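You operate a simulated robot arm through the tools that you are given. There is no shell and no other tool. Be economical: measure what you need, move in short steps, check, and stop when the job is done.

Carry out the task below with a simulated two-armed robot. There is one attempt and no reset: what you move stays moved.

## Task
Switch the small press's heat off, free its ram and lay its block on the table beside it.
Fine: red lever on FREE; open the mesh door once the ram is up; door and tray end open; leave the other blocks and the dial.

Only the result counts: the job must be done as asked and must still hold three seconds after the hand-in. Knocking over, shifting, dropping, spilling or breaking anything else fails it.

## Robot
Two 7-joint arms with fingered hands on one trunk that stands fixed in place. Base frame: the origin is at the foot of the trunk, x ahead of it, y to its left, z up. Lengths are in mm, angles in degrees, forces in N, time in s.
The left shoulder is at [204, 125, 1099], the right one opposite. With the tool pointing down near the work surface each hand reaches from about 100 to 780 mm from the base axis, measured 20 degrees to its own side. Payload 3.7 kg a hand.
Tool frame (each hand has its own): the origin (TCP) lies between the finger pads and is the grasp point; the fingertips stand 25 mm ahead of it; z points along the fingers, y is the line along which they close. The gripper opens to 88 mm. The gripper's body begins 29 mm behind the TCP. The gripper is a hand of 5 fingers: y runs from the thumb to the fingers, the wrist lies at [-13, -97, -162] in the tool frame.
Orientation is told as [roll, pitch, yaw] about the base's x, y, z axes, in that order, counted from this pose: with the fingers straight down and the wrist toward the robot, the tool's x, y and z point along [0, 1, 0], [1, 0, 0] and [0, 0, -1] of the base frame.

## Interface
- The arms move only by the tool move_arm. It takes "left_commands", "right_commands" or both (then of equal length, played together; a hand with none holds still); each is a list of rows, each an object (a shift or turn left out is 0) with "offset": the shift along the tool's x, y, z in mm, a list of three; "rotation": the turn, a rotation vector about the tool's x, y, z in degrees, a list of three. In form: [{"offset": [x, y, z], "rotation": [rx, ry, rz]}, ...]. A call has 1 to 8 rows; each row shifts and turns the commanded pose from where the row before left it, along the tool's axes as they then stand. Each row takes 0.2 s and may step no farther than 50 mm and 8.6 degrees from the row before; otherwise, the whole call is refused. A pose out of reach is approached as far as the arm can. The call stops where the force on the tool passes 90 N (or 10 N more than at its start, if that is more) or the arm is blocked; 0.2 s more then pass. In this call time passes only in rows, and 0.2 s behind the last. It gives the time, the measured TCP pose, the force on the tool (base axes), the opening and the grip force at its end, in the units of the frame above (readings bear some noise), with the torque about the TCP (base axes, N m) and any sound that the robot's microphone picked up.
- Cameras (640 x 400 px; columns grow to the right, rows downward): "scene" is now at [315.4, -39.6, 1281]; the picture's right is [-0.42, -0.91, 0.00], its down [-0.10, 0.05, -0.99] and it looks along [0.90, -0.42, -0.11] (base axes); focal length 214 px, centre (320, 200). "left" rides on the left gripper at [-59, -79, -105] in its tool frame; the picture's right is [-0.73, -0.32, 0.61], its down [0.62, -0.68, 0.38] and it looks along [0.29, 0.66, 0.70] (tool axes); focal length 234 px, centre (320, 200). "right" rides on the right gripper at [59, -79, -105] in its tool frame; the picture's right is [-0.73, 0.32, -0.61], its down [-0.62, -0.68, 0.38] and it looks along [-0.29, 0.66, 0.70] (tool axes); focal length 234 px, centre (320, 200). There is no depth. A picture from a camera that has moved, and an enlarged one, comes with that camera's place and axes in the base frame and with its lens.
- capture(camera): a new picture of that camera. The clock stands still meanwhile.
- move_column(by): slides the trunk up (or, below 0, down) by that many mm; the arms and the scene camera ride with it, the base frame stays. It gives what a move gives, with no picture.
- move_fingers(index, middle, ring, little, thumb_bend, thumb_turn, hand): sets how far each is bent, from 0 (flat) to 1 (curled in); at 0.3 the hand is open as for a grip, at 0.7 the pads meet at the TCP. One left out holds its place. A second passes; each finger stops where it meets its share of the squeeze, and holds until it gets a number again. It is the only way to open and close the hand. It gives what a move gives, with no picture; readings hold the bend of each and the force on index, middle, ring, little, thumb and palm. thumb_turn goes from beside the hand (0) to across from the fingers (1), as for a grip.
- pan_tilt(pan, tilt): turns the head with the scene camera to pan (to the left, within 80 degrees either way) and tilt (down, from -29 to 69), counted from straight ahead of the robot. It gives what a move gives.
- zoom(camera, box): a new picture of the part [left, top, right, bottom] of that camera's present view, enlarged. The clock stands still meanwhile.
- sign_off(): hands the job in; it is judged then, once.

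Work in short steps. Places have to be worked out from the pictures, the camera data and where the tool is seen: move nearer, look again, correct. Check each grasp and each placing, and mend what went wrong. You have 120 turns and 74 pictures in all, those below and enlarged ones among them. Open the grippers and draw the arms clear of the work before you hand the job in, unless the task says otherwise; then end with one line.

The tools are called after "Request:" by a JSON object that holds its "name" and its "arguments". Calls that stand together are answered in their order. move_arm: Moves the arms, as the interface text tells. Its arguments: {"type":"object","properties":{"left_commands":{"type":"array","items":{"type":"object","properties":{"offset":{"type":"array","items":{"type":"number"}},"rotation":{"type":"array","items":{"type":"number"}}}}},"right_commands":{"type":"array","items":{"type":"object","properties":{"offset":{"type":"array","items":{"type":"number"}},"rotation":{"type":"array","items":{"type":"number"}}}}}},"required":[]} The other tools are called the same way: move_column (by) slides the trunk up or down; move_fingers (index, middle, ring, little, thumb_bend, thumb_turn, hand) moves the fingers one by one; pan_tilt (pan, tilt) turns the head that bears the scene camera; capture (camera) takes a picture; zoom (camera, box) takes an enlarged picture of a part of a camera's view; sign_off () hands the job in.

At the start:

```text
time: 0.0
left_eef_pos: [523.8, -75.4, 1316.3]
left_tcp_rot: [0.0, 0.0, 0.0]
left_wrist_force: [-0.8, 0.1, 0.3]
left_moment: [0.02, 0.0, 0.01]
left_gripper_width: 88.0
left_finger_force: 0.1
left_shape: jaw
left_bend: [0.3, 0.3, 0.3, 0.3, 0.3, 0.98]
left_finger forces: [0.0, 0.0, 0.1, 0.0, 0.0, 0.0]
right_eef_pos: [353.2, -456.3, 1395.9]
right_tcp_rot: [0.0, -0.1, 0.0]
right_wrist_force: [-0.2, 0.3, -0.6]
right_moment: [0.04, 0.0, -0.02]
right_gripper_width: 87.9
right_finger_force: 0.0
right_shape: jaw
right_bend: [0.3, 0.3, 0.3, 0.3, 0.3, 0.98]
right_finger forces: [0.0, 0.0, 0.1, 0.1, 0.0, 0.0]
trunk travel left (down, up): [-125.0, 290.0]
head pan, tilt: [-25.1, 6.3]
```

scene: 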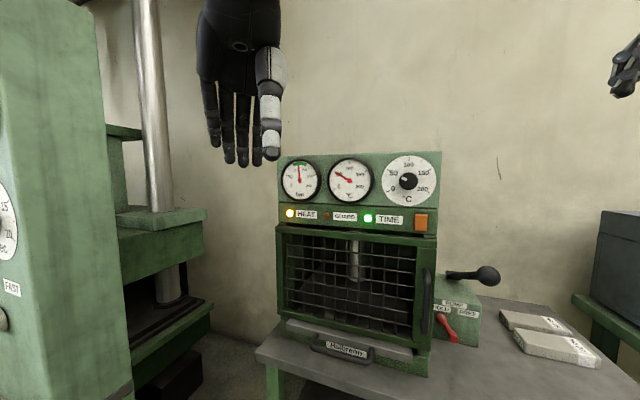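
right: 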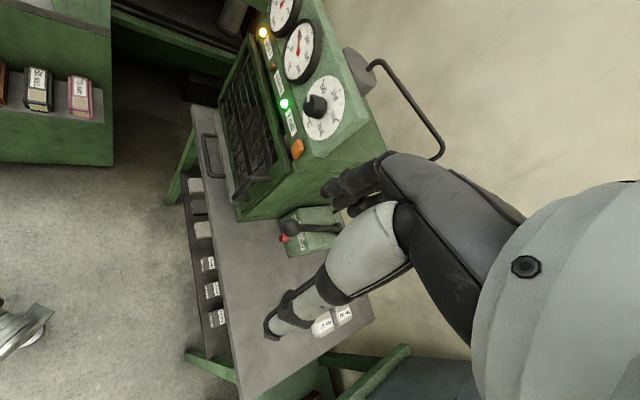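
left: 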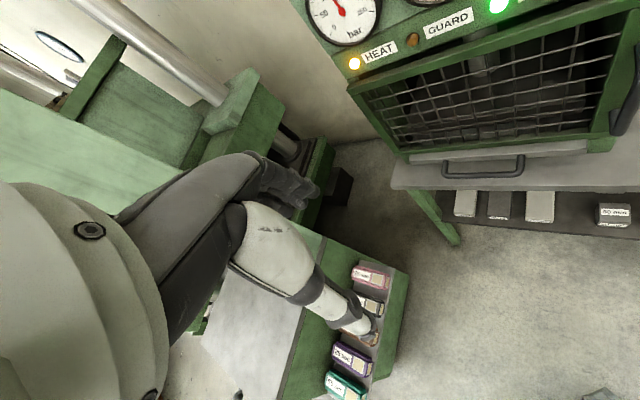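

The small press stands ahead-right; I'll enlarge its panel and the lever area to read the labels.

Request:
{"name": "zoom", "arguments": {"camera": "scene", "box": [260, 140, 460, 265]}}

Request:
{"name": "zoom", "arguments": {"camera": "scene", "box": [400, 240, 620, 378]}}

Request:
{"name": "zoom", "arguments": {"camera": "scene", "box": [260, 220, 460, 385]}}

```text
3.20 times, centred on (360, 202) of scene
camera zoom: at [315.4, -39.6, 1281.0], right [-0.42, -0.91, 0.0], down [-0.1, 0.05, -0.99], along [0.9, -0.42, -0.11], focal length 686 px, centre (192, 192)
```

zoom: 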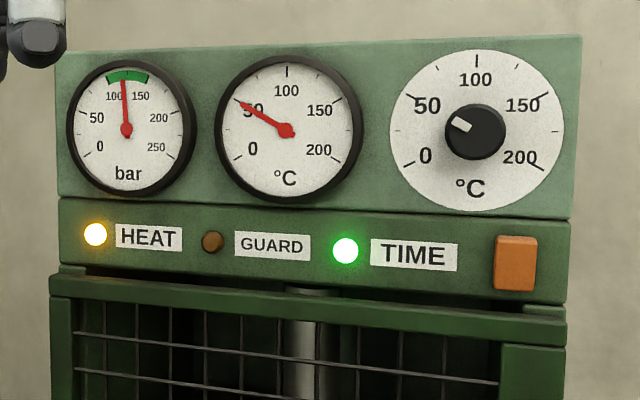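

```text
2.90 times, centred on (510, 309) of scene
camera zoom: at [315.4, -39.6, 1281.0], right [-0.42, -0.91, 0.0], down [-0.1, 0.05, -0.99], along [0.9, -0.42, -0.11], focal length 622 px, centre (-231, -116)
```

zoom: 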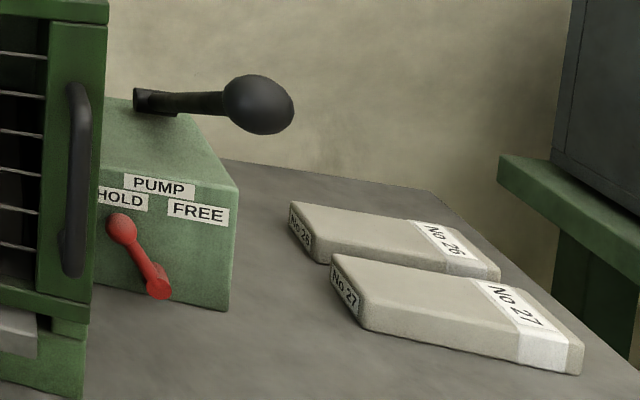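

```text
2.42 times, centred on (360, 302) of scene
camera zoom: at [315.4, -39.6, 1281.0], right [-0.42, -0.91, 0.0], down [-0.1, 0.05, -0.99], along [0.9, -0.42, -0.11], focal length 520 px, centre (223, -48)
```

zoom: 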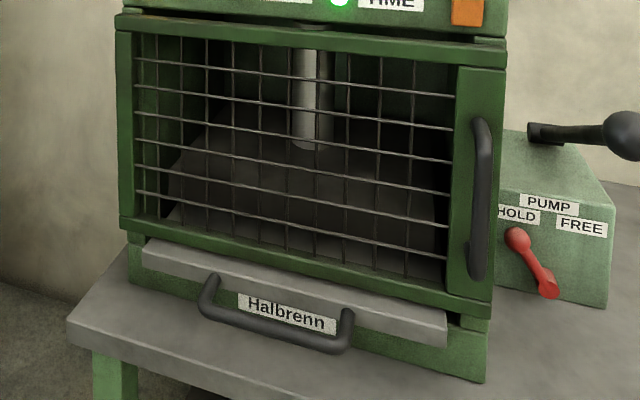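

Triangulating the lamps from three cameras gives the panel front rotated 45°, switch near [641,-438,1182]. I'll enlarge the right camera's view of the lever and handle.

Request:
{"name": "zoom", "arguments": {"camera": "right", "box": [180, 60, 380, 260]}}

Request:
{"name": "pan_tilt", "arguments": {"pan": -45, "tilt": 30}}

Request:
{"name": "capture", "arguments": {"camera": "scene"}}

```text
2.00 times, centred on (280, 160) of right
camera zoom: at [272.8, -398.6, 1502.6], right [0.32, -0.73, 0.61], down [-0.68, -0.62, -0.38], along [0.66, -0.29, -0.7], focal length 468 px, centre (400, 280)
```

zoom: 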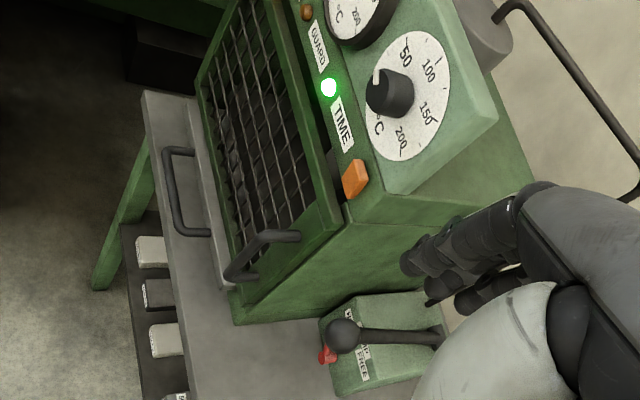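

```text
time: 0.9
left_eef_pos: [524.6, -74.5, 1315.5]
left_tcp_rot: [-0.1, 0.1, 0.0]
left_wrist_force: [0.2, 0.3, 0.2]
left_moment: [0.0, -0.01, -0.02]
left_gripper_width: 87.6
left_finger_force: 0.1
left_shape: jaw
left_bend: [0.3, 0.3, 0.3, 0.3, 0.3, 0.98]
left_finger forces: [0.0, 0.0, 0.1, 0.1, 0.0, 0.0]
right_eef_pos: [353.1, -457.4, 1396.0]
right_tcp_rot: [-0.1, 0.0, 0.0]
right_wrist_force: [0.3, 0.6, -0.1]
right_moment: [0.03, 0.01, 0.02]
right_gripper_width: 87.6
right_finger_force: 0.0
right_shape: jaw
right_bend: [0.3, 0.3, 0.3, 0.3, 0.3, 0.98]
right_finger forces: [0.0, 0.0, 0.1, 0.0, 0.0, 0.0]
trunk travel left (down, up): [-125.0, 290.0]
head pan, tilt: [-45.0, 30.0]
```

```text
66 pictures are left
camera scene: at [296.0, -64.3, 1242.8], right [-0.71, -0.71, 0.0], down [-0.35, 0.35, -0.87], along [0.61, -0.61, -0.5], focal length 214 px, centre (320, 200)
```

scene: 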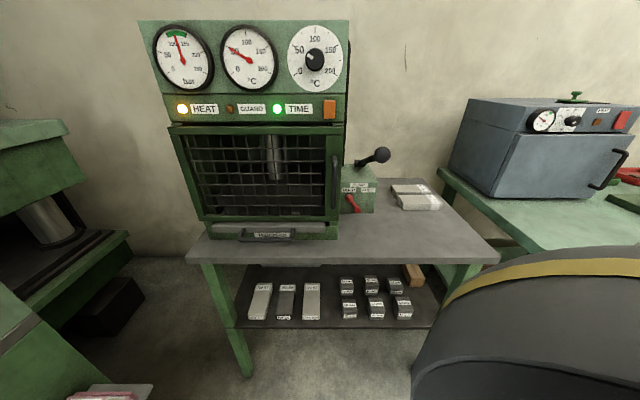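

The head now looks square on to the press. I'll enlarge the door, tray and lever for measurement.

Request:
{"name": "zoom", "arguments": {"camera": "scene", "box": [160, 90, 360, 250]}}

Request:
{"name": "zoom", "arguments": {"camera": "scene", "box": [310, 130, 460, 250]}}

```text
2.50 times, centred on (260, 170) of scene
camera zoom: at [296.0, -64.3, 1242.8], right [-0.71, -0.71, 0.0], down [-0.35, 0.35, -0.87], along [0.61, -0.61, -0.5], focal length 536 px, centre (470, 275)
```

zoom: 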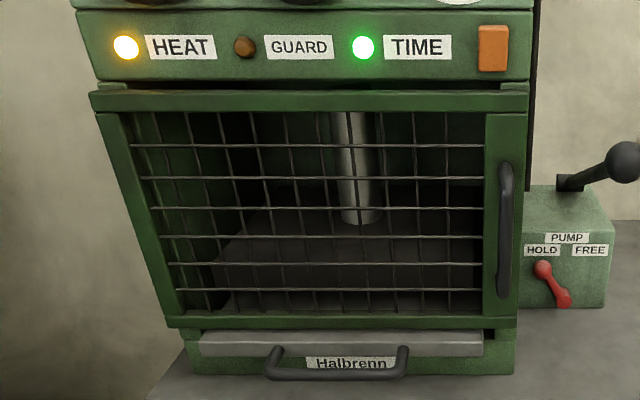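

```text
3.33 times, centred on (385, 190) of scene
camera zoom: at [296.0, -64.3, 1242.8], right [-0.71, -0.71, 0.0], down [-0.35, 0.35, -0.87], along [0.61, -0.61, -0.5], focal length 715 px, centre (103, 233)
```

zoom: 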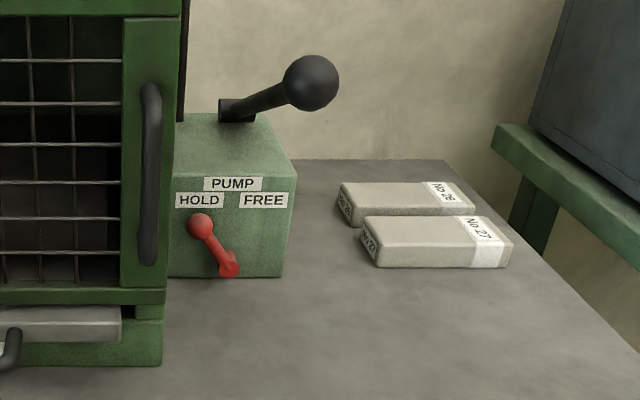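

The press face is a 45° plane; in press axes (u right, v out) I place the switch at u -143, v -763, z 1181, the red lever knob near u -69, v -870, z 898, and the door handle at u -132, v -713. I turn the right hand to yaw -45 first.

Request:
{"name": "move_arm", "arguments": {"right_commands": [{"rotation": [0, 0, 7.5]}, {"rotation": [0, 0, 7.5]}, {"rotation": [0, 0, 7.5]}, {"rotation": [0, 0, 7.5]}, {"rotation": [0, 0, 7.5]}, {"rotation": [0, 0, 7.5]}, {"rotation": [-8, 0, 0]}, {"rotation": [-8, 0, 0]}]}}

Request:
{"name": "move_arm", "arguments": {"right_commands": [{"rotation": [-8, 0, 0]}, {"rotation": [-8, 0, 0]}, {"rotation": [-8, 0, 0]}, {"rotation": [-8, 0, 0]}, {"rotation": [-8, 0, 0]}, {"rotation": [-8, 0, 0]}, {"rotation": [-8, 0, 0]}, {"rotation": [-8, 0, 0]}]}}

Request:
{"name": "move_fingers", "arguments": {"hand": "right", "index": 0.1, "middle": 1, "ring": 1, "little": 1, "thumb_bend": 0.8}}

Request:
{"name": "capture", "arguments": {"camera": "right"}}

Request:
{"name": "capture", "arguments": {"camera": "scene"}}

```text
time: 2.7
left_eef_pos: [523.6, -74.7, 1315.6]
left_tcp_rot: [0.1, 0.0, 0.0]
left_wrist_force: [-0.1, 0.6, -0.2]
left_moment: [0.02, -0.03, -0.04]
left_gripper_width: 87.8
left_finger_force: 0.0
left_shape: jaw
left_bend: [0.3, 0.3, 0.3, 0.3, 0.3, 0.98]
left_finger forces: [0.0, 0.0, 0.1, 0.0, 0.0, 0.1]
right_eef_pos: [354.2, -456.2, 1395.9]
right_tcp_rot: [-0.1, -16.1, -45.0]
right_wrist_force: [0.1, -0.2, 0.7]
right_moment: [0.02, -0.01, 0.01]
right_gripper_width: 87.7
right_finger_force: 0.2
right_shape: jaw
right_bend: [0.3, 0.3, 0.3, 0.3, 0.3, 0.98]
right_finger forces: [0.1, 0.1, 0.0, 0.1, 0.0, 0.0]
trunk travel left (down, up): [-125.0, 290.0]
head pan, tilt: [-45.0, 30.0]
```

```text
time: 4.5
left_eef_pos: [522.3, -75.3, 1316.8]
left_tcp_rot: [0.0, -0.1, 0.0]
left_wrist_force: [0.2, -0.9, -0.7]
left_moment: [0.01, 0.0, -0.01]
left_gripper_width: 87.8
left_finger_force: 0.0
left_shape: jaw
left_bend: [0.3, 0.3, 0.3, 0.3, 0.3, 0.98]
left_finger forces: [0.0, 0.0, 0.0, 0.0, 0.1, 0.0]
right_eef_pos: [352.0, -456.8, 1396.9]
right_tcp_rot: [0.3, -80.2, -45.3]
right_wrist_force: [-0.3, -0.3, 0.1]
right_moment: [0.02, 0.01, -0.02]
right_gripper_width: 87.9
right_finger_force: 0.0
right_shape: jaw
right_bend: [0.3, 0.3, 0.3, 0.3, 0.3, 0.98]
right_finger forces: [0.1, 0.0, 0.0, 0.1, 0.1, 0.1]
trunk travel left (down, up): [-125.0, 290.0]
head pan, tilt: [-45.0, 30.0]
```

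```text
time: 5.5
left_eef_pos: [524.4, -74.4, 1315.3]
left_tcp_rot: [0.0, 0.1, 0.0]
left_wrist_force: [-0.7, 0.0, -0.7]
left_moment: [0.03, -0.01, -0.01]
left_gripper_width: 87.8
left_finger_force: 0.0
left_shape: jaw
left_bend: [0.3, 0.3, 0.3, 0.3, 0.3, 0.98]
left_finger forces: [0.0, 0.0, 0.0, 0.0, 0.1, 0.0]
right_eef_pos: [354.7, -456.5, 1397.1]
right_tcp_rot: [-0.2, -79.9, -44.9]
right_wrist_force: [1.3, 0.4, -0.5]
right_moment: [0.03, -0.02, -0.03]
right_gripper_width: 49.1
right_finger_force: 0.0
right_shape: fingers
right_bend: [0.1, 1.0, 1.0, 1.0, 0.8, 0.98]
right_finger forces: [0.0, 0.0, 0.1, 0.0, 0.0, 0.1]
trunk travel left (down, up): [-125.0, 290.0]
head pan, tilt: [-45.0, 30.0]
```

```text
63 pictures are left
camera right: at [310.6, -332.8, 1338.0], right [-0.9, -0.13, 0.42], down [-0.26, -0.62, -0.74], along [0.36, -0.77, 0.53], focal length 234 px, centre (320, 200)
```

right: 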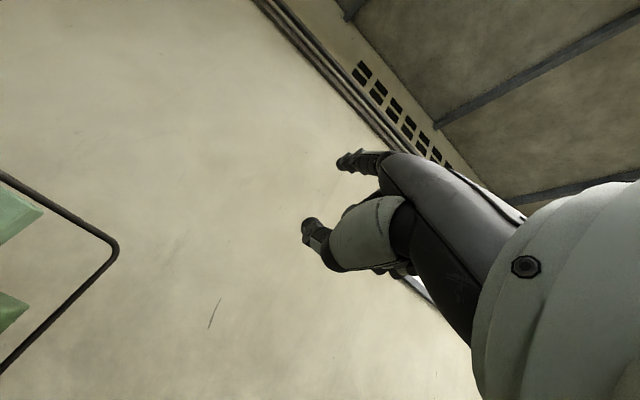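

```text
62 pictures are left
camera scene: at [296.0, -64.3, 1242.7], right [-0.71, -0.71, 0.0], down [-0.35, 0.35, -0.87], along [0.61, -0.61, -0.5], focal length 214 px, centre (320, 200)
```

scene: 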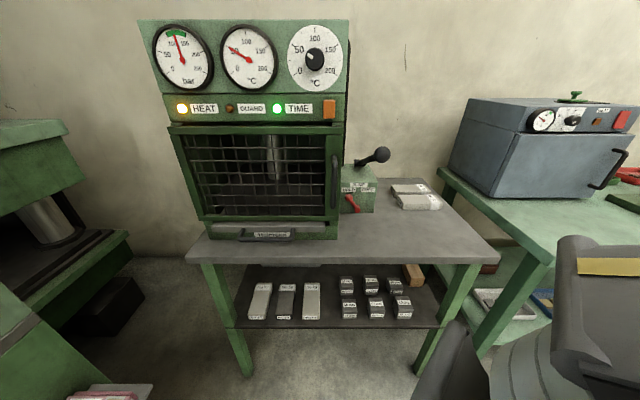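

The index finger is extended. I finish the pitch and bring the hand in front of the switch with 100+ mm of stand-off to see the fingertip in the scene view.

Request:
{"name": "move_arm", "arguments": {"right_commands": [{"rotation": [-8, 0, 0]}, {"rotation": [-2, 0, 0]}, {"offset": [35, -35, 0]}, {"offset": [35, -35, 0]}, {"offset": [35, -35, 0]}, {"offset": [35, -35, 0]}, {"offset": [35, -35, 0]}, {"offset": [35, -35, 0]}]}}

Request:
{"name": "capture", "arguments": {"camera": "scene"}}

Request:
{"name": "capture", "arguments": {"camera": "right"}}

```text
time: 7.3
left_eef_pos: [524.8, -73.9, 1315.1]
left_tcp_rot: [0.0, 0.1, 0.0]
left_wrist_force: [0.3, 0.4, 0.0]
left_moment: [0.0, -0.01, -0.02]
left_gripper_width: 87.7
left_finger_force: 0.0
left_shape: jaw
left_bend: [0.3, 0.3, 0.3, 0.3, 0.3, 0.98]
left_finger forces: [0.0, 0.1, 0.0, 0.1, 0.0, 0.0]
right_eef_pos: [560.9, -380.9, 1271.3]
right_tcp_rot: [-17.9, -89.8, -27.1]
right_wrist_force: [0.0, -0.3, -0.4]
right_moment: [0.01, -0.03, -0.01]
right_gripper_width: 48.9
right_finger_force: 0.1
right_shape: fingers
right_bend: [0.1, 1.0, 1.0, 1.0, 0.8, 0.98]
right_finger forces: [0.1, 0.1, 0.1, 0.1, 0.0, 0.1]
right hand out of reach, approached as far as the arm can: row 3, 4, 5, 6, 7, 8
trunk travel left (down, up): [-125.0, 290.0]
head pan, tilt: [-45.0, 30.0]
```

```text
61 pictures are left
camera scene: at [296.9, -64.4, 1242.3], right [-0.71, -0.71, 0.0], down [-0.35, 0.35, -0.87], along [0.61, -0.61, -0.5], focal length 214 px, centre (320, 200)
```

scene: 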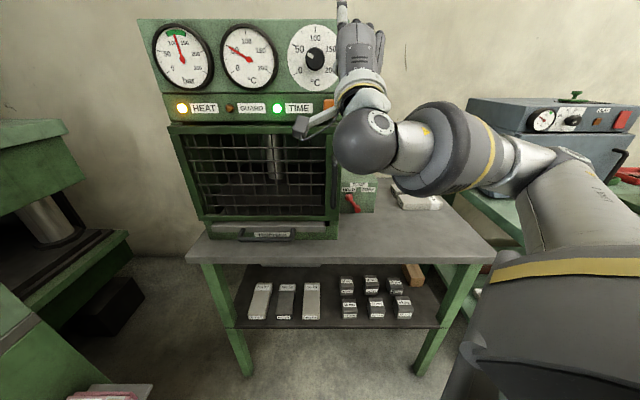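

```text
60 pictures are left
camera right: at [526.0, -265.7, 1194.8], right [-0.94, -0.08, 0.32], down [-0.17, -0.71, -0.68], along [0.29, -0.7, 0.66], focal length 234 px, centre (320, 200)
```

right: 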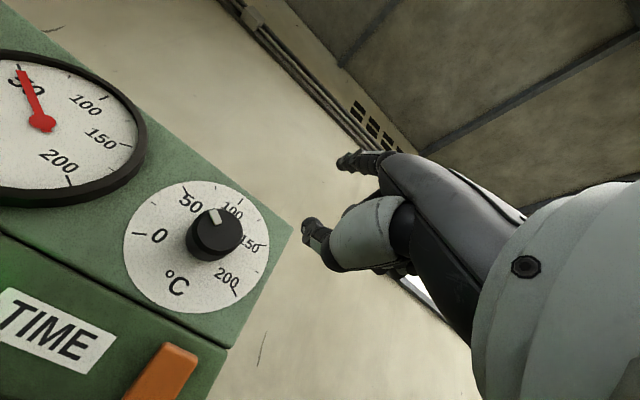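

The horizontal pose strains the wrist and the straight index points upward off the tool axis, so I'll tilt the tool about 35° down, which levels the index.

Request:
{"name": "move_arm", "arguments": {"right_commands": [{"rotation": [8.5, 0, 0]}, {"rotation": [8.5, 0, 0]}, {"rotation": [8.5, 0, 0]}, {"rotation": [8.5, 0, 0]}]}}

Request:
{"name": "capture", "arguments": {"camera": "scene"}}

Request:
{"name": "capture", "arguments": {"camera": "right"}}

```text
time: 8.3
left_eef_pos: [525.7, -73.0, 1315.4]
left_tcp_rot: [-0.1, 0.2, -0.2]
left_wrist_force: [0.0, 0.1, -0.3]
left_moment: [-0.04, 0.03, 0.0]
left_gripper_width: 87.8
left_finger_force: 0.1
left_shape: jaw
left_bend: [0.3, 0.3, 0.3, 0.3, 0.3, 0.98]
left_finger forces: [0.1, 0.0, 0.1, 0.0, 0.0, 0.0]
right_eef_pos: [560.4, -380.5, 1272.6]
right_tcp_rot: [-0.3, -55.8, -45.0]
right_wrist_force: [-0.1, 0.8, 1.1]
right_moment: [0.0, 0.01, -0.04]
right_gripper_width: 49.3
right_finger_force: 0.1
right_shape: fingers
right_bend: [0.1, 1.0, 1.0, 1.0, 0.8, 0.98]
right_finger forces: [0.1, 0.0, 0.0, 0.0, 0.0, 0.0]
trunk travel left (down, up): [-125.0, 290.0]
head pan, tilt: [-45.0, 30.0]
```

```text
59 pictures are left
camera scene: at [297.6, -62.8, 1242.1], right [-0.71, -0.71, 0.0], down [-0.35, 0.35, -0.87], along [0.61, -0.61, -0.5], focal length 214 px, centre (320, 200)
```

scene: 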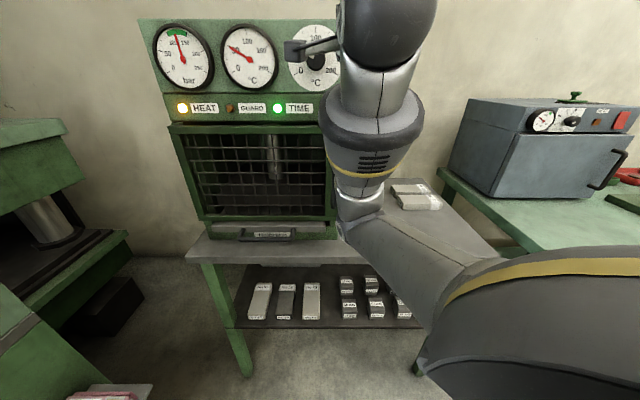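

```text
58 pictures are left
camera right: at [508.2, -246.7, 1267.8], right [-0.74, -0.28, 0.61], down [-0.49, -0.39, -0.78], along [0.46, -0.87, 0.15], focal length 234 px, centre (320, 200)
```

right: 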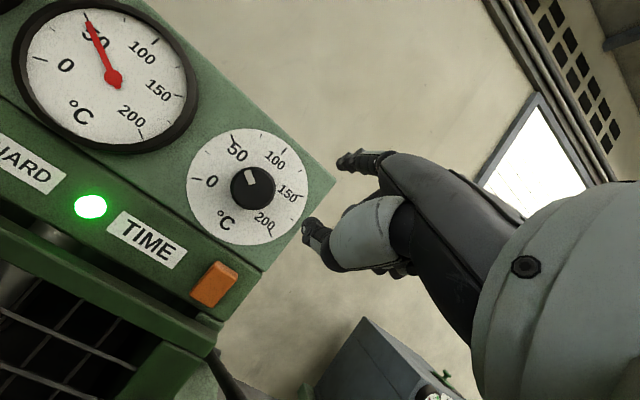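

The hand now takes that pose freely. I lower it about 160 mm and back 40 mm so the index comes level with the switch and in scene view.

Request:
{"name": "move_arm", "arguments": {"right_commands": [{"offset": [0, -39, 14]}, {"offset": [0, -39, 14]}, {"offset": [0, -39, 14]}, {"offset": [0, -39, 14]}]}}

Request:
{"name": "zoom", "arguments": {"camera": "scene", "box": [220, 20, 460, 170]}}

Request:
{"name": "capture", "arguments": {"camera": "right"}}

Request:
{"name": "capture", "arguments": {"camera": "left"}}

```text
time: 9.3
left_eef_pos: [523.9, -74.6, 1313.7]
left_tcp_rot: [0.0, 0.0, -0.1]
left_wrist_force: [0.0, 0.5, 0.4]
left_moment: [0.02, 0.02, 0.01]
left_gripper_width: 87.8
left_finger_force: 0.1
left_shape: jaw
left_bend: [0.3, 0.3, 0.3, 0.3, 0.3, 0.98]
left_finger forces: [0.1, 0.0, 0.0, 0.0, 0.1, 0.1]
right_eef_pos: [594.7, -366.1, 1136.9]
right_tcp_rot: [-0.1, -56.1, -45.0]
right_wrist_force: [0.4, 0.0, -0.1]
right_moment: [0.03, -0.01, 0.03]
right_gripper_width: 49.1
right_finger_force: 0.0
right_shape: fingers
right_bend: [0.1, 1.0, 1.0, 1.0, 0.8, 0.98]
right_finger forces: [0.1, 0.1, 0.1, 0.0, 0.1, 0.1]
right hand out of reach, approached as far as the arm can: row 2, 3, 4
trunk travel left (down, up): [-125.0, 290.0]
head pan, tilt: [-45.0, 30.0]
```

```text
2.67 times, centred on (340, 95) of scene
camera zoom: at [296.3, -64.6, 1242.6], right [-0.71, -0.71, 0.0], down [-0.35, 0.35, -0.87], along [0.61, -0.61, -0.5], focal length 572 px, centre (267, 480)
```

zoom: 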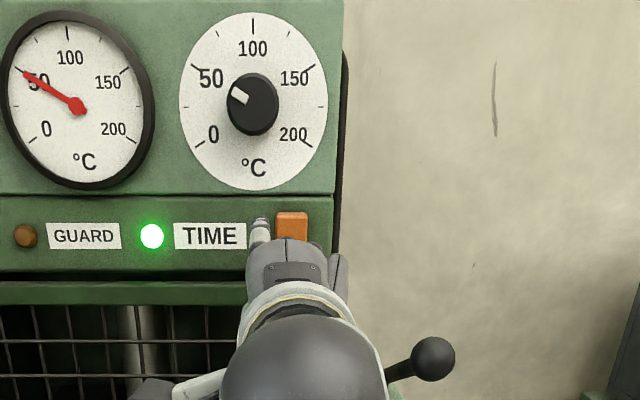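

```text
56 pictures are left
camera right: at [541.9, -233.4, 1130.8], right [-0.74, -0.28, 0.61], down [-0.49, -0.4, -0.78], along [0.46, -0.87, 0.16], focal length 234 px, centre (320, 200)
```

right: 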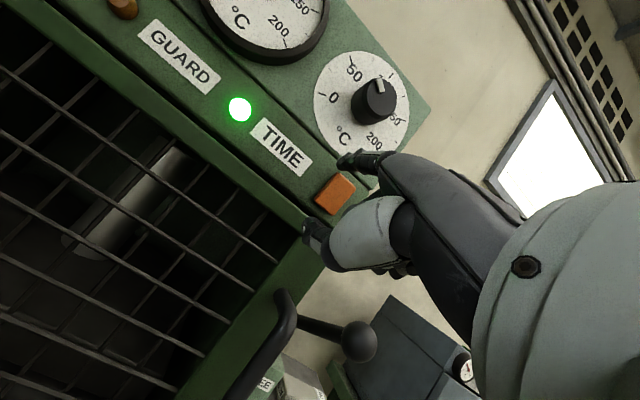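

```text
55 pictures are left
camera left: at [445.9, -133.4, 1419.6], right [-0.32, -0.73, -0.61], down [-0.68, 0.62, -0.38], along [0.66, 0.29, -0.7], focal length 234 px, centre (320, 200)
```

left: 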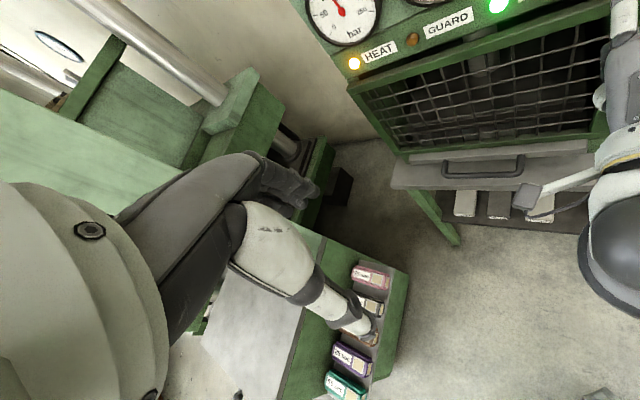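

Fingertip triangulates at about u -167, v -729, z 1200; the switch is at u -143, z 1181. I shift right 24, down 18 and ahead a little.

Request:
{"name": "move_arm", "arguments": {"right_commands": [{"offset": [-12, -2, 10]}, {"offset": [-12, -2, 12]}]}}

Request:
{"name": "zoom", "arguments": {"camera": "scene", "box": [270, 60, 390, 140]}}

Request:
{"name": "zoom", "arguments": {"camera": "right", "box": [260, 90, 440, 210]}}

```text
time: 9.9
left_eef_pos: [522.8, -73.5, 1316.4]
left_tcp_rot: [0.0, 0.0, 0.0]
left_wrist_force: [-1.0, -0.6, -0.6]
left_moment: [0.01, 0.01, -0.01]
left_gripper_width: 87.6
left_finger_force: 0.1
left_shape: jaw
left_bend: [0.3, 0.3, 0.3, 0.3, 0.3, 0.98]
left_finger forces: [0.1, 0.1, 0.1, 0.0, 0.0, 0.1]
right_eef_pos: [589.1, -393.9, 1121.8]
right_tcp_rot: [0.0, -56.0, -44.9]
right_wrist_force: [-0.8, 0.2, 1.1]
right_moment: [0.02, -0.03, 0.01]
right_gripper_width: 49.0
right_finger_force: 0.0
right_shape: fingers
right_bend: [0.1, 1.0, 1.0, 1.0, 0.8, 0.98]
right_finger forces: [0.0, 0.0, 0.0, 0.0, 0.1, 0.1]
trunk travel left (down, up): [-125.0, 290.0]
head pan, tilt: [-45.0, 30.0]
```

```text
5.00 times, centred on (330, 100) of scene
camera zoom: at [295.8, -64.1, 1242.8], right [-0.71, -0.71, 0.0], down [-0.35, 0.35, -0.87], along [0.61, -0.61, -0.5], focal length 1072 px, centre (270, 700)
```

zoom: 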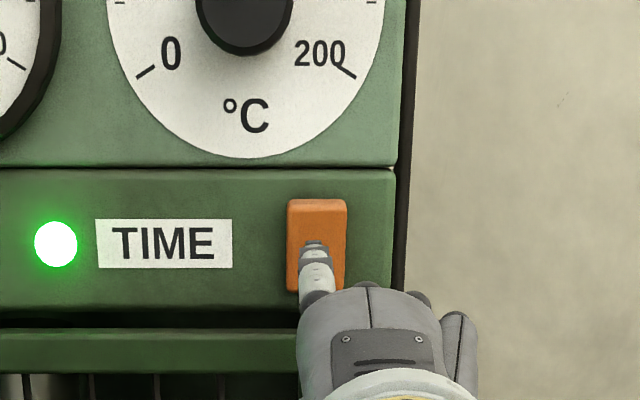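

```text
3.33 times, centred on (350, 150) of right
camera zoom: at [537.0, -260.6, 1116.3], right [-0.74, -0.29, 0.61], down [-0.49, -0.4, -0.78], along [0.46, -0.87, 0.16], focal length 781 px, centre (220, 367)
```

zoom: 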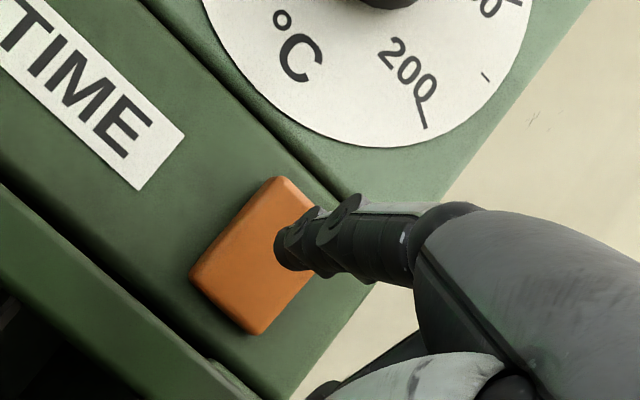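

The fingertip is centred on the orange switch, some 10 mm short. I push straight in slowly.

Request:
{"name": "move_arm", "arguments": {"right_commands": [{"offset": [0, 2.8, 4.1]}, {"offset": [0, 2.8, 4.1]}, {"offset": [0, 2.8, 4.1]}]}}

Request:
{"name": "zoom", "arguments": {"camera": "scene", "box": [160, 20, 400, 170]}}

```text
time: 10.7
left_eef_pos: [525.3, -75.1, 1315.8]
left_tcp_rot: [-0.1, 0.0, 0.0]
left_wrist_force: [0.3, -0.2, -0.1]
left_moment: [-0.01, 0.02, 0.01]
left_gripper_width: 87.9
left_finger_force: 0.0
left_shape: jaw
left_bend: [0.3, 0.3, 0.3, 0.3, 0.3, 0.98]
left_finger forces: [0.0, 0.1, 0.0, 0.1, 0.1, 0.0]
right_eef_pos: [599.1, -403.9, 1121.8]
right_tcp_rot: [0.0, -56.0, -45.0]
right_wrist_force: [-0.8, 0.5, 0.3]
right_moment: [0.0, -0.05, 0.01]
right_gripper_width: 48.8
right_finger_force: 0.6
right_shape: fingers
right_bend: [0.1, 1.0, 1.0, 1.0, 0.8, 0.98]
right_finger forces: [0.9, 0.0, 0.1, 0.0, 0.0, 0.0]
trunk travel left (down, up): [-125.0, 290.0]
head pan, tilt: [-45.0, 30.0]
```

```text
2.67 times, centred on (280, 95) of scene
camera zoom: at [295.8, -64.2, 1242.8], right [-0.71, -0.71, 0.0], down [-0.35, 0.35, -0.87], along [0.61, -0.61, -0.5], focal length 572 px, centre (427, 480)
```

zoom: 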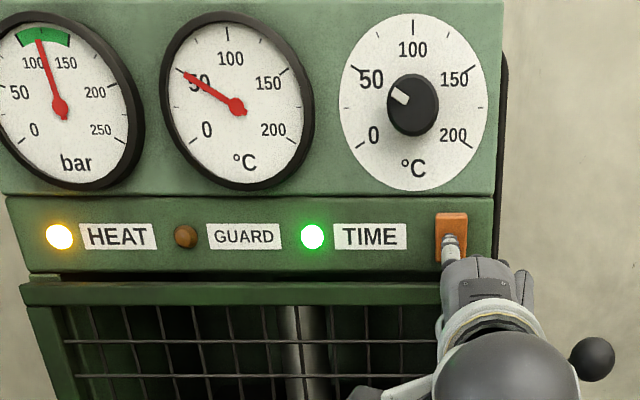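

Light contact (0.9 N) has just begun; HEAT is still lit. I push further in small steps.

Request:
{"name": "move_arm", "arguments": {"right_commands": [{"offset": [0, 1.7, 2.5]}, {"offset": [0, 1.7, 2.5]}]}}

Request:
{"name": "zoom", "arguments": {"camera": "scene", "box": [160, 20, 400, 170]}}

```text
time: 11.3
left_eef_pos: [520.9, -71.6, 1316.6]
left_tcp_rot: [-0.1, 0.0, -0.1]
left_wrist_force: [-0.2, -0.3, 0.8]
left_moment: [-0.01, -0.01, -0.01]
left_gripper_width: 87.7
left_finger_force: 0.1
left_shape: jaw
left_bend: [0.3, 0.3, 0.3, 0.3, 0.3, 0.98]
left_finger forces: [0.1, 0.1, 0.0, 0.0, 0.1, 0.0]
right_eef_pos: [601.7, -406.7, 1123.3]
right_tcp_rot: [0.1, -56.3, -44.8]
right_wrist_force: [-17.0, 16.7, -3.3]
right_moment: [-0.94, -0.89, 0.18]
right_gripper_width: 50.9
right_finger_force: 11.4
right_shape: fingers
right_bend: [0.09, 1.0, 1.0, 1.0, 0.8, 0.98]
right_finger forces: [22.1, 0.0, 0.0, 0.0, 0.1, 0.0]
trunk travel left (down, up): [-125.0, 290.0]
head pan, tilt: [-45.0, 30.0]
```

```text
2.67 times, centred on (280, 95) of scene
camera zoom: at [293.6, -62.2, 1243.6], right [-0.71, -0.71, 0.0], down [-0.35, 0.35, -0.87], along [0.61, -0.61, -0.5], focal length 572 px, centre (427, 480)
```

zoom: 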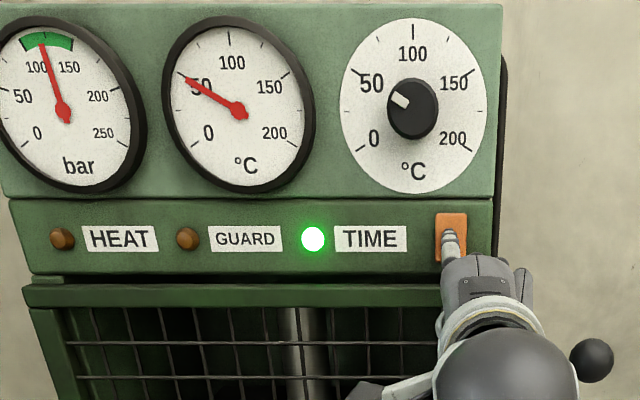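

HEAT went out at 22 N. I withdraw straight back, then move right and tilt the hand steeper (α≈60°) for the lever, checking that HEAT stays off.

Request:
{"name": "move_arm", "arguments": {"right_commands": [{"offset": [0, -14, -20.7]}, {"offset": [0, -14, -20.7]}, {"offset": [-45, 0, 0]}, {"offset": [-45, 0, 0]}, {"offset": [-45, 0, 0]}, {"rotation": [8.6, 0, 0]}, {"rotation": [8.6, 0, 0]}, {"rotation": [8.6, 0, 0]}]}}

Request:
{"name": "capture", "arguments": {"camera": "right"}}

Request:
{"name": "capture", "arguments": {"camera": "scene"}}

```text
time: 13.1
left_eef_pos: [525.4, -72.1, 1313.7]
left_tcp_rot: [-0.2, 0.1, -0.1]
left_wrist_force: [0.7, 0.5, -0.8]
left_moment: [-0.06, -0.01, -0.02]
left_gripper_width: 87.4
left_finger_force: 0.1
left_shape: jaw
left_bend: [0.3, 0.3, 0.3, 0.3, 0.3, 0.98]
left_finger forces: [0.0, 0.1, 0.0, 0.0, 0.0, 0.1]
right_eef_pos: [531.0, -489.9, 1129.9]
right_tcp_rot: [-0.1, -30.2, -45.0]
right_wrist_force: [0.3, 0.1, 0.1]
right_moment: [-0.02, -0.02, -0.01]
right_gripper_width: 49.2
right_finger_force: 0.0
right_shape: fingers
right_bend: [0.1, 1.0, 1.0, 1.0, 0.8, 0.98]
right_finger forces: [0.0, 0.0, 0.0, 0.1, 0.0, 0.0]
right hand out of reach, approached as far as the arm can: row 1, 2, 3, 4, 5
trunk travel left (down, up): [-125.0, 290.0]
head pan, tilt: [-45.0, 30.0]
```

```text
50 pictures are left
camera right: at [485.8, -364.4, 1182.5], right [-0.53, -0.49, 0.69], down [-0.72, -0.16, -0.67], along [0.44, -0.85, -0.27], focal length 234 px, centre (320, 200)
```

right: 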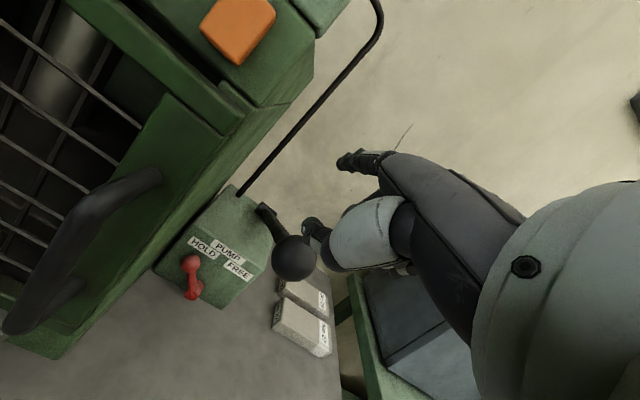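

```text
49 pictures are left
camera scene: at [297.3, -62.2, 1242.3], right [-0.71, -0.71, 0.0], down [-0.35, 0.35, -0.87], along [0.61, -0.61, -0.5], focal length 214 px, centre (320, 200)
```

scene: 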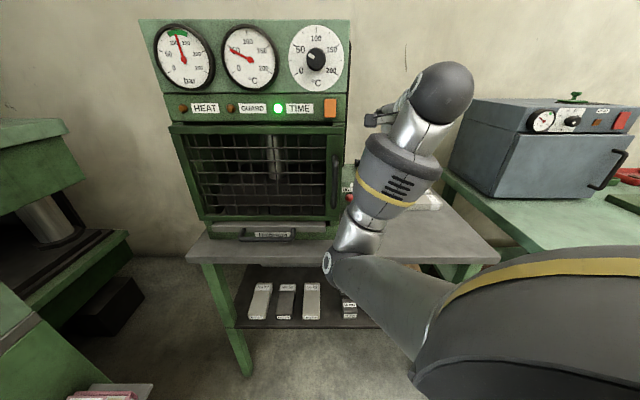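

HEAT is confirmed off. I enlarge the lever in the right camera to see which end is the knob.

Request:
{"name": "zoom", "arguments": {"camera": "right", "box": [140, 190, 300, 320]}}

```text
3.08 times, centred on (220, 255) of right
camera zoom: at [485.8, -364.4, 1182.5], right [-0.53, -0.49, 0.69], down [-0.72, -0.16, -0.67], along [0.44, -0.85, -0.27], focal length 720 px, centre (628, 31)
```

zoom: 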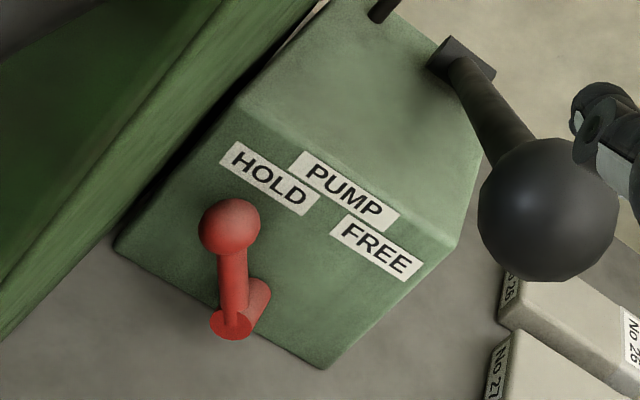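

The knob is the upper-left ball, about u -64, v -890, z 888, with ~30 mm between it and the press wall (u -110). First I back the hand away from the pump handle.

Request:
{"name": "move_arm", "arguments": {"right_commands": [{"offset": [0, -26, -15]}, {"offset": [0, -26, -15]}, {"offset": [0, -26, -15]}]}}

```text
time: 13.9
left_eef_pos: [523.5, -73.4, 1315.1]
left_tcp_rot: [0.1, -0.1, 0.0]
left_wrist_force: [-0.9, 0.0, -0.4]
left_moment: [0.04, 0.0, -0.05]
left_gripper_width: 87.4
left_finger_force: 0.0
left_shape: jaw
left_bend: [0.3, 0.3, 0.3, 0.3, 0.3, 0.98]
left_finger forces: [0.0, 0.0, 0.0, 0.1, 0.0, 0.0]
right_eef_pos: [487.1, -446.0, 1151.7]
right_tcp_rot: [-0.2, -30.1, -44.9]
right_wrist_force: [-1.2, -0.4, 0.6]
right_moment: [0.04, 0.02, -0.05]
right_gripper_width: 49.0
right_finger_force: 0.0
right_shape: fingers
right_bend: [0.1, 1.0, 1.0, 1.0, 0.8, 0.98]
right_finger forces: [0.1, 0.1, 0.0, 0.0, 0.0, 0.0]
right hand out of reach, approached as far as the arm can: row 2, 3
trunk travel left (down, up): [-125.0, 290.0]
head pan, tilt: [-45.0, 30.0]
```

Clear now. I go left 50 mm, then straight down about 270 mm in front of the lever.

Request:
{"name": "move_arm", "arguments": {"right_commands": [{"offset": [48, 0, 0]}, {"offset": [0, -23, 40]}, {"offset": [0, -23, 40]}, {"offset": [0, -23, 40]}, {"offset": [0, -23, 40]}, {"offset": [0, -23, 40]}, {"offset": [0, -23, 40]}]}}

Request:
{"name": "capture", "arguments": {"camera": "right"}}

Request:
{"name": "capture", "arguments": {"camera": "scene"}}

```text
time: 15.5
left_eef_pos: [524.5, -75.2, 1316.3]
left_tcp_rot: [0.0, 0.0, -0.1]
left_wrist_force: [0.5, -0.6, 0.2]
left_moment: [0.02, -0.02, -0.03]
left_gripper_width: 87.8
left_finger_force: 0.0
left_shape: jaw
left_bend: [0.3, 0.3, 0.3, 0.3, 0.3, 0.98]
left_finger forces: [0.0, 0.0, 0.0, 0.0, 0.0, 0.1]
right_eef_pos: [549.9, -433.6, 883.7]
right_tcp_rot: [0.1, -30.2, -45.0]
right_wrist_force: [0.8, 0.1, -0.8]
right_moment: [0.01, 0.04, 0.0]
right_gripper_width: 49.1
right_finger_force: 0.0
right_shape: fingers
right_bend: [0.1, 1.0, 1.0, 1.0, 0.8, 0.98]
right_finger forces: [0.1, 0.0, 0.0, 0.0, 0.0, 0.0]
right hand out of reach, approached as far as the arm can: row 2, 3, 4
trunk travel left (down, up): [-125.0, 290.0]
head pan, tilt: [-45.0, 30.0]
```

```text
47 pictures are left
camera right: at [504.7, -306.9, 936.1], right [-0.53, -0.5, 0.69], down [-0.72, -0.16, -0.68], along [0.44, -0.85, -0.27], focal length 234 px, centre (320, 200)
```

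right: 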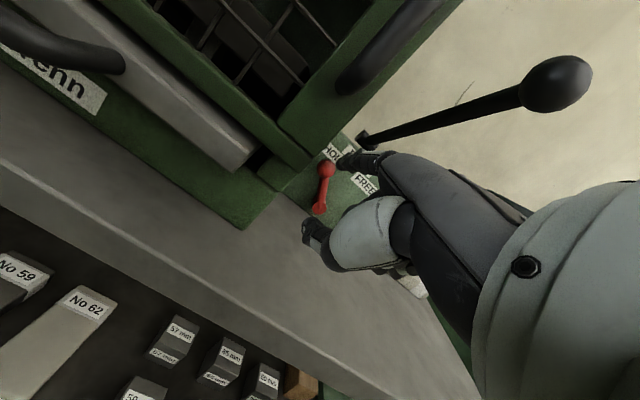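

```text
46 pictures are left
camera scene: at [296.1, -64.3, 1242.7], right [-0.71, -0.71, 0.0], down [-0.35, 0.35, -0.87], along [0.61, -0.61, -0.5], focal length 214 px, centre (320, 200)
```

scene: 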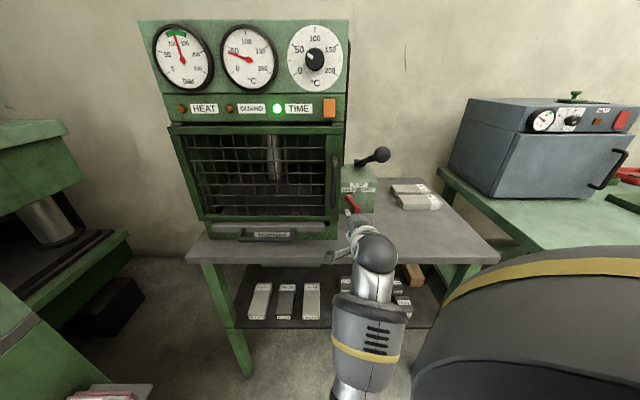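

I check the fingertip's place against the lever from the scene camera.

Request:
{"name": "zoom", "arguments": {"camera": "scene", "box": [300, 150, 430, 270]}}

Request:
{"name": "zoom", "arguments": {"camera": "right", "box": [260, 110, 420, 250]}}

```text
3.33 times, centred on (365, 210) of scene
camera zoom: at [296.1, -64.3, 1242.7], right [-0.71, -0.71, 0.0], down [-0.35, 0.35, -0.87], along [0.61, -0.61, -0.5], focal length 715 px, centre (170, 167)
```

zoom: 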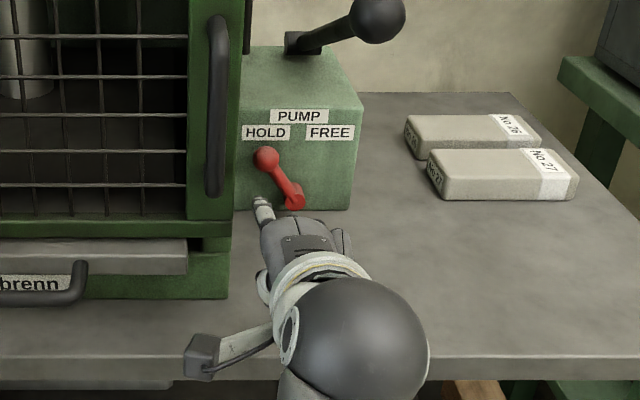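

```text
2.86 times, centred on (340, 180) of right
camera zoom: at [504.7, -306.9, 936.1], right [-0.53, -0.5, 0.69], down [-0.72, -0.16, -0.68], along [0.44, -0.85, -0.27], focal length 669 px, centre (263, 257)
```

zoom: 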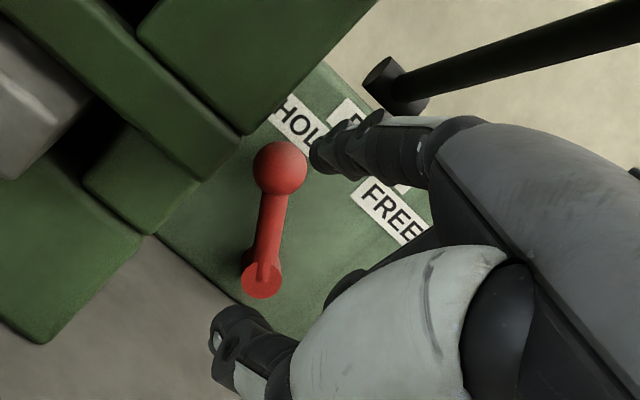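

Tip at u -88, v -770, z 912; ball at u -66, v -888, z 885. I slide the finger 6 mm left, 24 down and 60 ahead, then look.

Request:
{"name": "move_arm", "arguments": {"right_commands": [{"offset": [3.2, 20, 25.4]}, {"offset": [3.2, 20, 25.4]}]}}

Request:
{"name": "zoom", "arguments": {"camera": "scene", "box": [320, 160, 400, 220]}}

Request:
{"name": "zoom", "arguments": {"camera": "right", "box": [260, 110, 420, 250]}}

```text
time: 16.1
left_eef_pos: [524.9, -74.8, 1314.1]
left_tcp_rot: [0.0, 0.0, -0.1]
left_wrist_force: [-0.2, 0.0, 0.4]
left_moment: [-0.02, 0.01, 0.01]
left_gripper_width: 87.7
left_finger_force: 0.1
left_shape: jaw
left_bend: [0.3, 0.3, 0.3, 0.3, 0.3, 0.98]
left_finger forces: [0.1, 0.0, 0.0, 0.1, 0.1, 0.0]
right_eef_pos: [597.5, -471.9, 858.1]
right_tcp_rot: [0.0, -30.1, -45.1]
right_wrist_force: [-0.7, -0.2, -0.3]
right_moment: [-0.04, -0.02, -0.02]
right_gripper_width: 49.2
right_finger_force: 0.0
right_shape: fingers
right_bend: [0.1, 1.0, 1.0, 1.0, 0.8, 0.98]
right_finger forces: [0.1, 0.0, 0.0, 0.1, 0.0, 0.0]
trunk travel left (down, up): [-125.0, 290.0]
head pan, tilt: [-45.0, 30.0]
```

```text
6.67 times, centred on (360, 190) of scene
camera zoom: at [296.0, -64.6, 1242.7], right [-0.71, -0.71, 0.0], down [-0.35, 0.35, -0.87], along [0.61, -0.61, -0.5], focal length 1430 px, centre (53, 267)
```

zoom: 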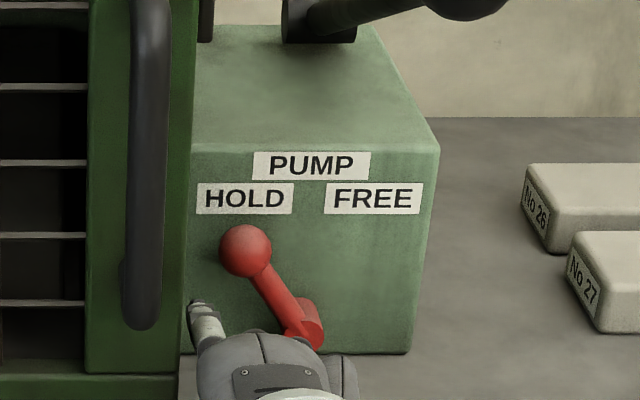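

```text
2.86 times, centred on (340, 180) of right
camera zoom: at [552.3, -345.1, 911.6], right [-0.53, -0.5, 0.69], down [-0.72, -0.16, -0.67], along [0.44, -0.85, -0.27], focal length 669 px, centre (263, 257)
```

zoom: 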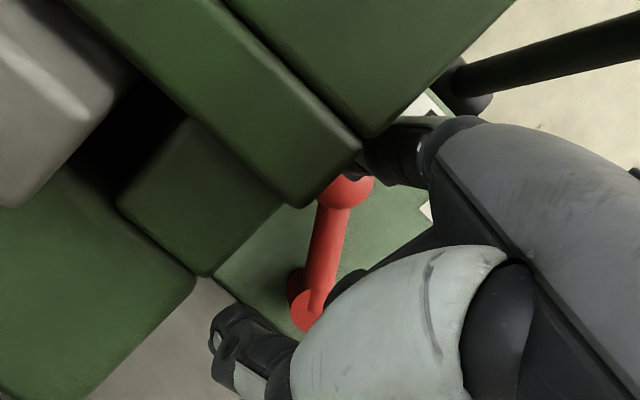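

Tip is at u -95, past the door edge and left of the ball. I advance 58 mm so the fingertip sits beside the ball.

Request:
{"name": "move_arm", "arguments": {"right_commands": [{"offset": [0, 17, 10]}, {"offset": [0, 17, 10]}, {"offset": [0, 17, 10]}]}}

Request:
{"name": "zoom", "arguments": {"camera": "scene", "box": [320, 160, 400, 220]}}

```text
time: 16.9
left_eef_pos: [524.2, -74.2, 1315.2]
left_tcp_rot: [0.0, 0.0, 0.0]
left_wrist_force: [0.9, 0.3, 0.0]
left_moment: [-0.01, 0.01, -0.01]
left_gripper_width: 87.6
left_finger_force: 0.1
left_shape: jaw
left_bend: [0.3, 0.3, 0.3, 0.3, 0.3, 0.98]
left_finger forces: [0.1, 0.0, 0.1, 0.0, 0.0, 0.0]
right_eef_pos: [638.9, -511.3, 858.0]
right_tcp_rot: [-0.1, -30.1, -44.9]
right_wrist_force: [0.2, 0.7, 0.4]
right_moment: [0.01, -0.03, 0.04]
right_gripper_width: 48.9
right_finger_force: 0.6
right_shape: fingers
right_bend: [0.1, 1.0, 1.0, 1.0, 0.8, 0.98]
right_finger forces: [0.1, 0.1, 0.1, 0.0, 0.3, 0.1]
trunk travel left (down, up): [-125.0, 290.0]
head pan, tilt: [-45.0, 30.0]
```

```text
6.67 times, centred on (360, 190) of scene
camera zoom: at [296.0, -64.4, 1242.7], right [-0.71, -0.71, 0.0], down [-0.35, 0.35, -0.87], along [0.61, -0.61, -0.5], focal length 1430 px, centre (53, 267)
```

zoom: 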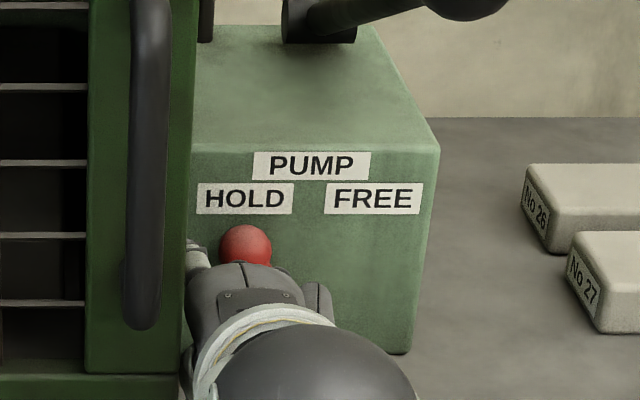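

The fingertip lies to the left of the ball. I sweep to the right in small steps.

Request:
{"name": "move_arm", "arguments": {"right_commands": [{"offset": [-10, 0, 0]}, {"offset": [-10, 0, 0]}, {"offset": [-10, 0, 0]}, {"offset": [-10, 0, 0]}]}}

Request:
{"name": "zoom", "arguments": {"camera": "scene", "box": [320, 160, 400, 220]}}

```text
time: 17.9
left_eef_pos: [524.8, -73.8, 1316.7]
left_tcp_rot: [0.0, 0.0, -0.1]
left_wrist_force: [0.1, 0.1, 0.4]
left_moment: [-0.02, -0.01, 0.01]
left_gripper_width: 87.9
left_finger_force: 0.0
left_shape: jaw
left_bend: [0.3, 0.3, 0.3, 0.3, 0.3, 0.98]
left_finger forces: [0.0, 0.1, 0.1, 0.0, 0.1, 0.0]
right_eef_pos: [611.8, -539.7, 859.5]
right_tcp_rot: [-0.1, -30.2, -45.0]
right_wrist_force: [0.3, -0.3, 0.1]
right_moment: [0.02, 0.0, -0.02]
right_gripper_width: 49.0
right_finger_force: 0.0
right_shape: fingers
right_bend: [0.1, 1.0, 1.0, 1.0, 0.8, 0.98]
right_finger forces: [0.0, 0.0, 0.0, 0.0, 0.0, 0.0]
trunk travel left (down, up): [-125.0, 290.0]
head pan, tilt: [-45.0, 30.0]
```

```text
6.67 times, centred on (360, 190) of scene
camera zoom: at [295.8, -64.4, 1242.8], right [-0.71, -0.71, 0.0], down [-0.35, 0.35, -0.87], along [0.61, -0.61, -0.5], focal length 1430 px, centre (53, 267)
```

zoom: 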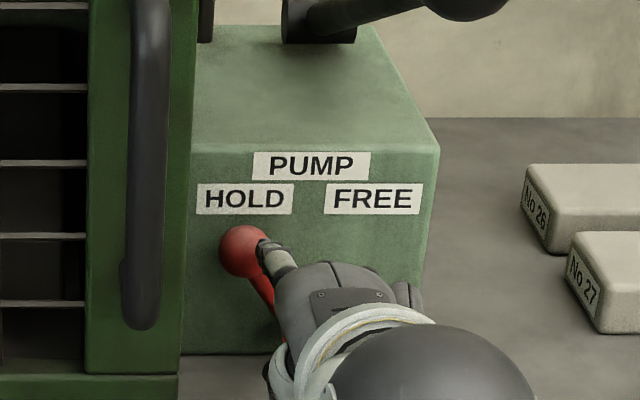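

The finger slipped past in front of the ball: it was too shallow. I retreat, return to the left side and go in about 18 mm deeper.

Request:
{"name": "move_arm", "arguments": {"right_commands": [{"offset": [0, -30, -17.5]}, {"offset": [38, 0, 0]}, {"offset": [0, 30, 17.5]}, {"offset": [0, 7, 4]}, {"offset": [0, 4, 2.3]}, {"offset": [0, 4, 2.3]}]}}

Request:
{"name": "zoom", "arguments": {"camera": "scene", "box": [320, 160, 400, 220]}}

```text
time: 19.3
left_eef_pos: [523.2, -75.0, 1314.5]
left_tcp_rot: [0.0, 0.1, 0.0]
left_wrist_force: [0.3, -0.3, -1.0]
left_moment: [0.02, 0.02, 0.04]
left_gripper_width: 87.7
left_finger_force: 0.0
left_shape: jaw
left_bend: [0.3, 0.3, 0.3, 0.3, 0.3, 0.98]
left_finger forces: [0.0, 0.1, 0.0, 0.0, 0.1, 0.1]
right_eef_pos: [651.6, -525.4, 858.4]
right_tcp_rot: [0.0, -30.2, -44.9]
right_wrist_force: [0.8, -0.5, -0.8]
right_moment: [0.0, 0.0, 0.02]
right_gripper_width: 49.3
right_finger_force: 0.0
right_shape: fingers
right_bend: [0.1, 1.0, 1.0, 1.0, 0.8, 0.98]
right_finger forces: [0.0, 0.0, 0.0, 0.0, 0.0, 0.0]
trunk travel left (down, up): [-125.0, 290.0]
head pan, tilt: [-45.0, 30.0]
```

```text
6.67 times, centred on (360, 190) of scene
camera zoom: at [295.9, -64.5, 1242.7], right [-0.71, -0.71, 0.0], down [-0.35, 0.35, -0.87], along [0.61, -0.61, -0.5], focal length 1430 px, centre (53, 267)
```

zoom: 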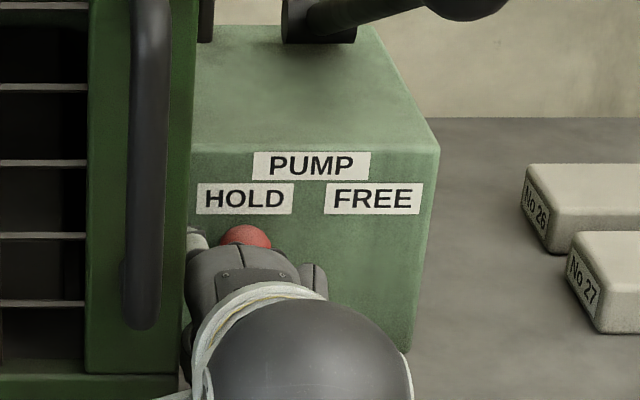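

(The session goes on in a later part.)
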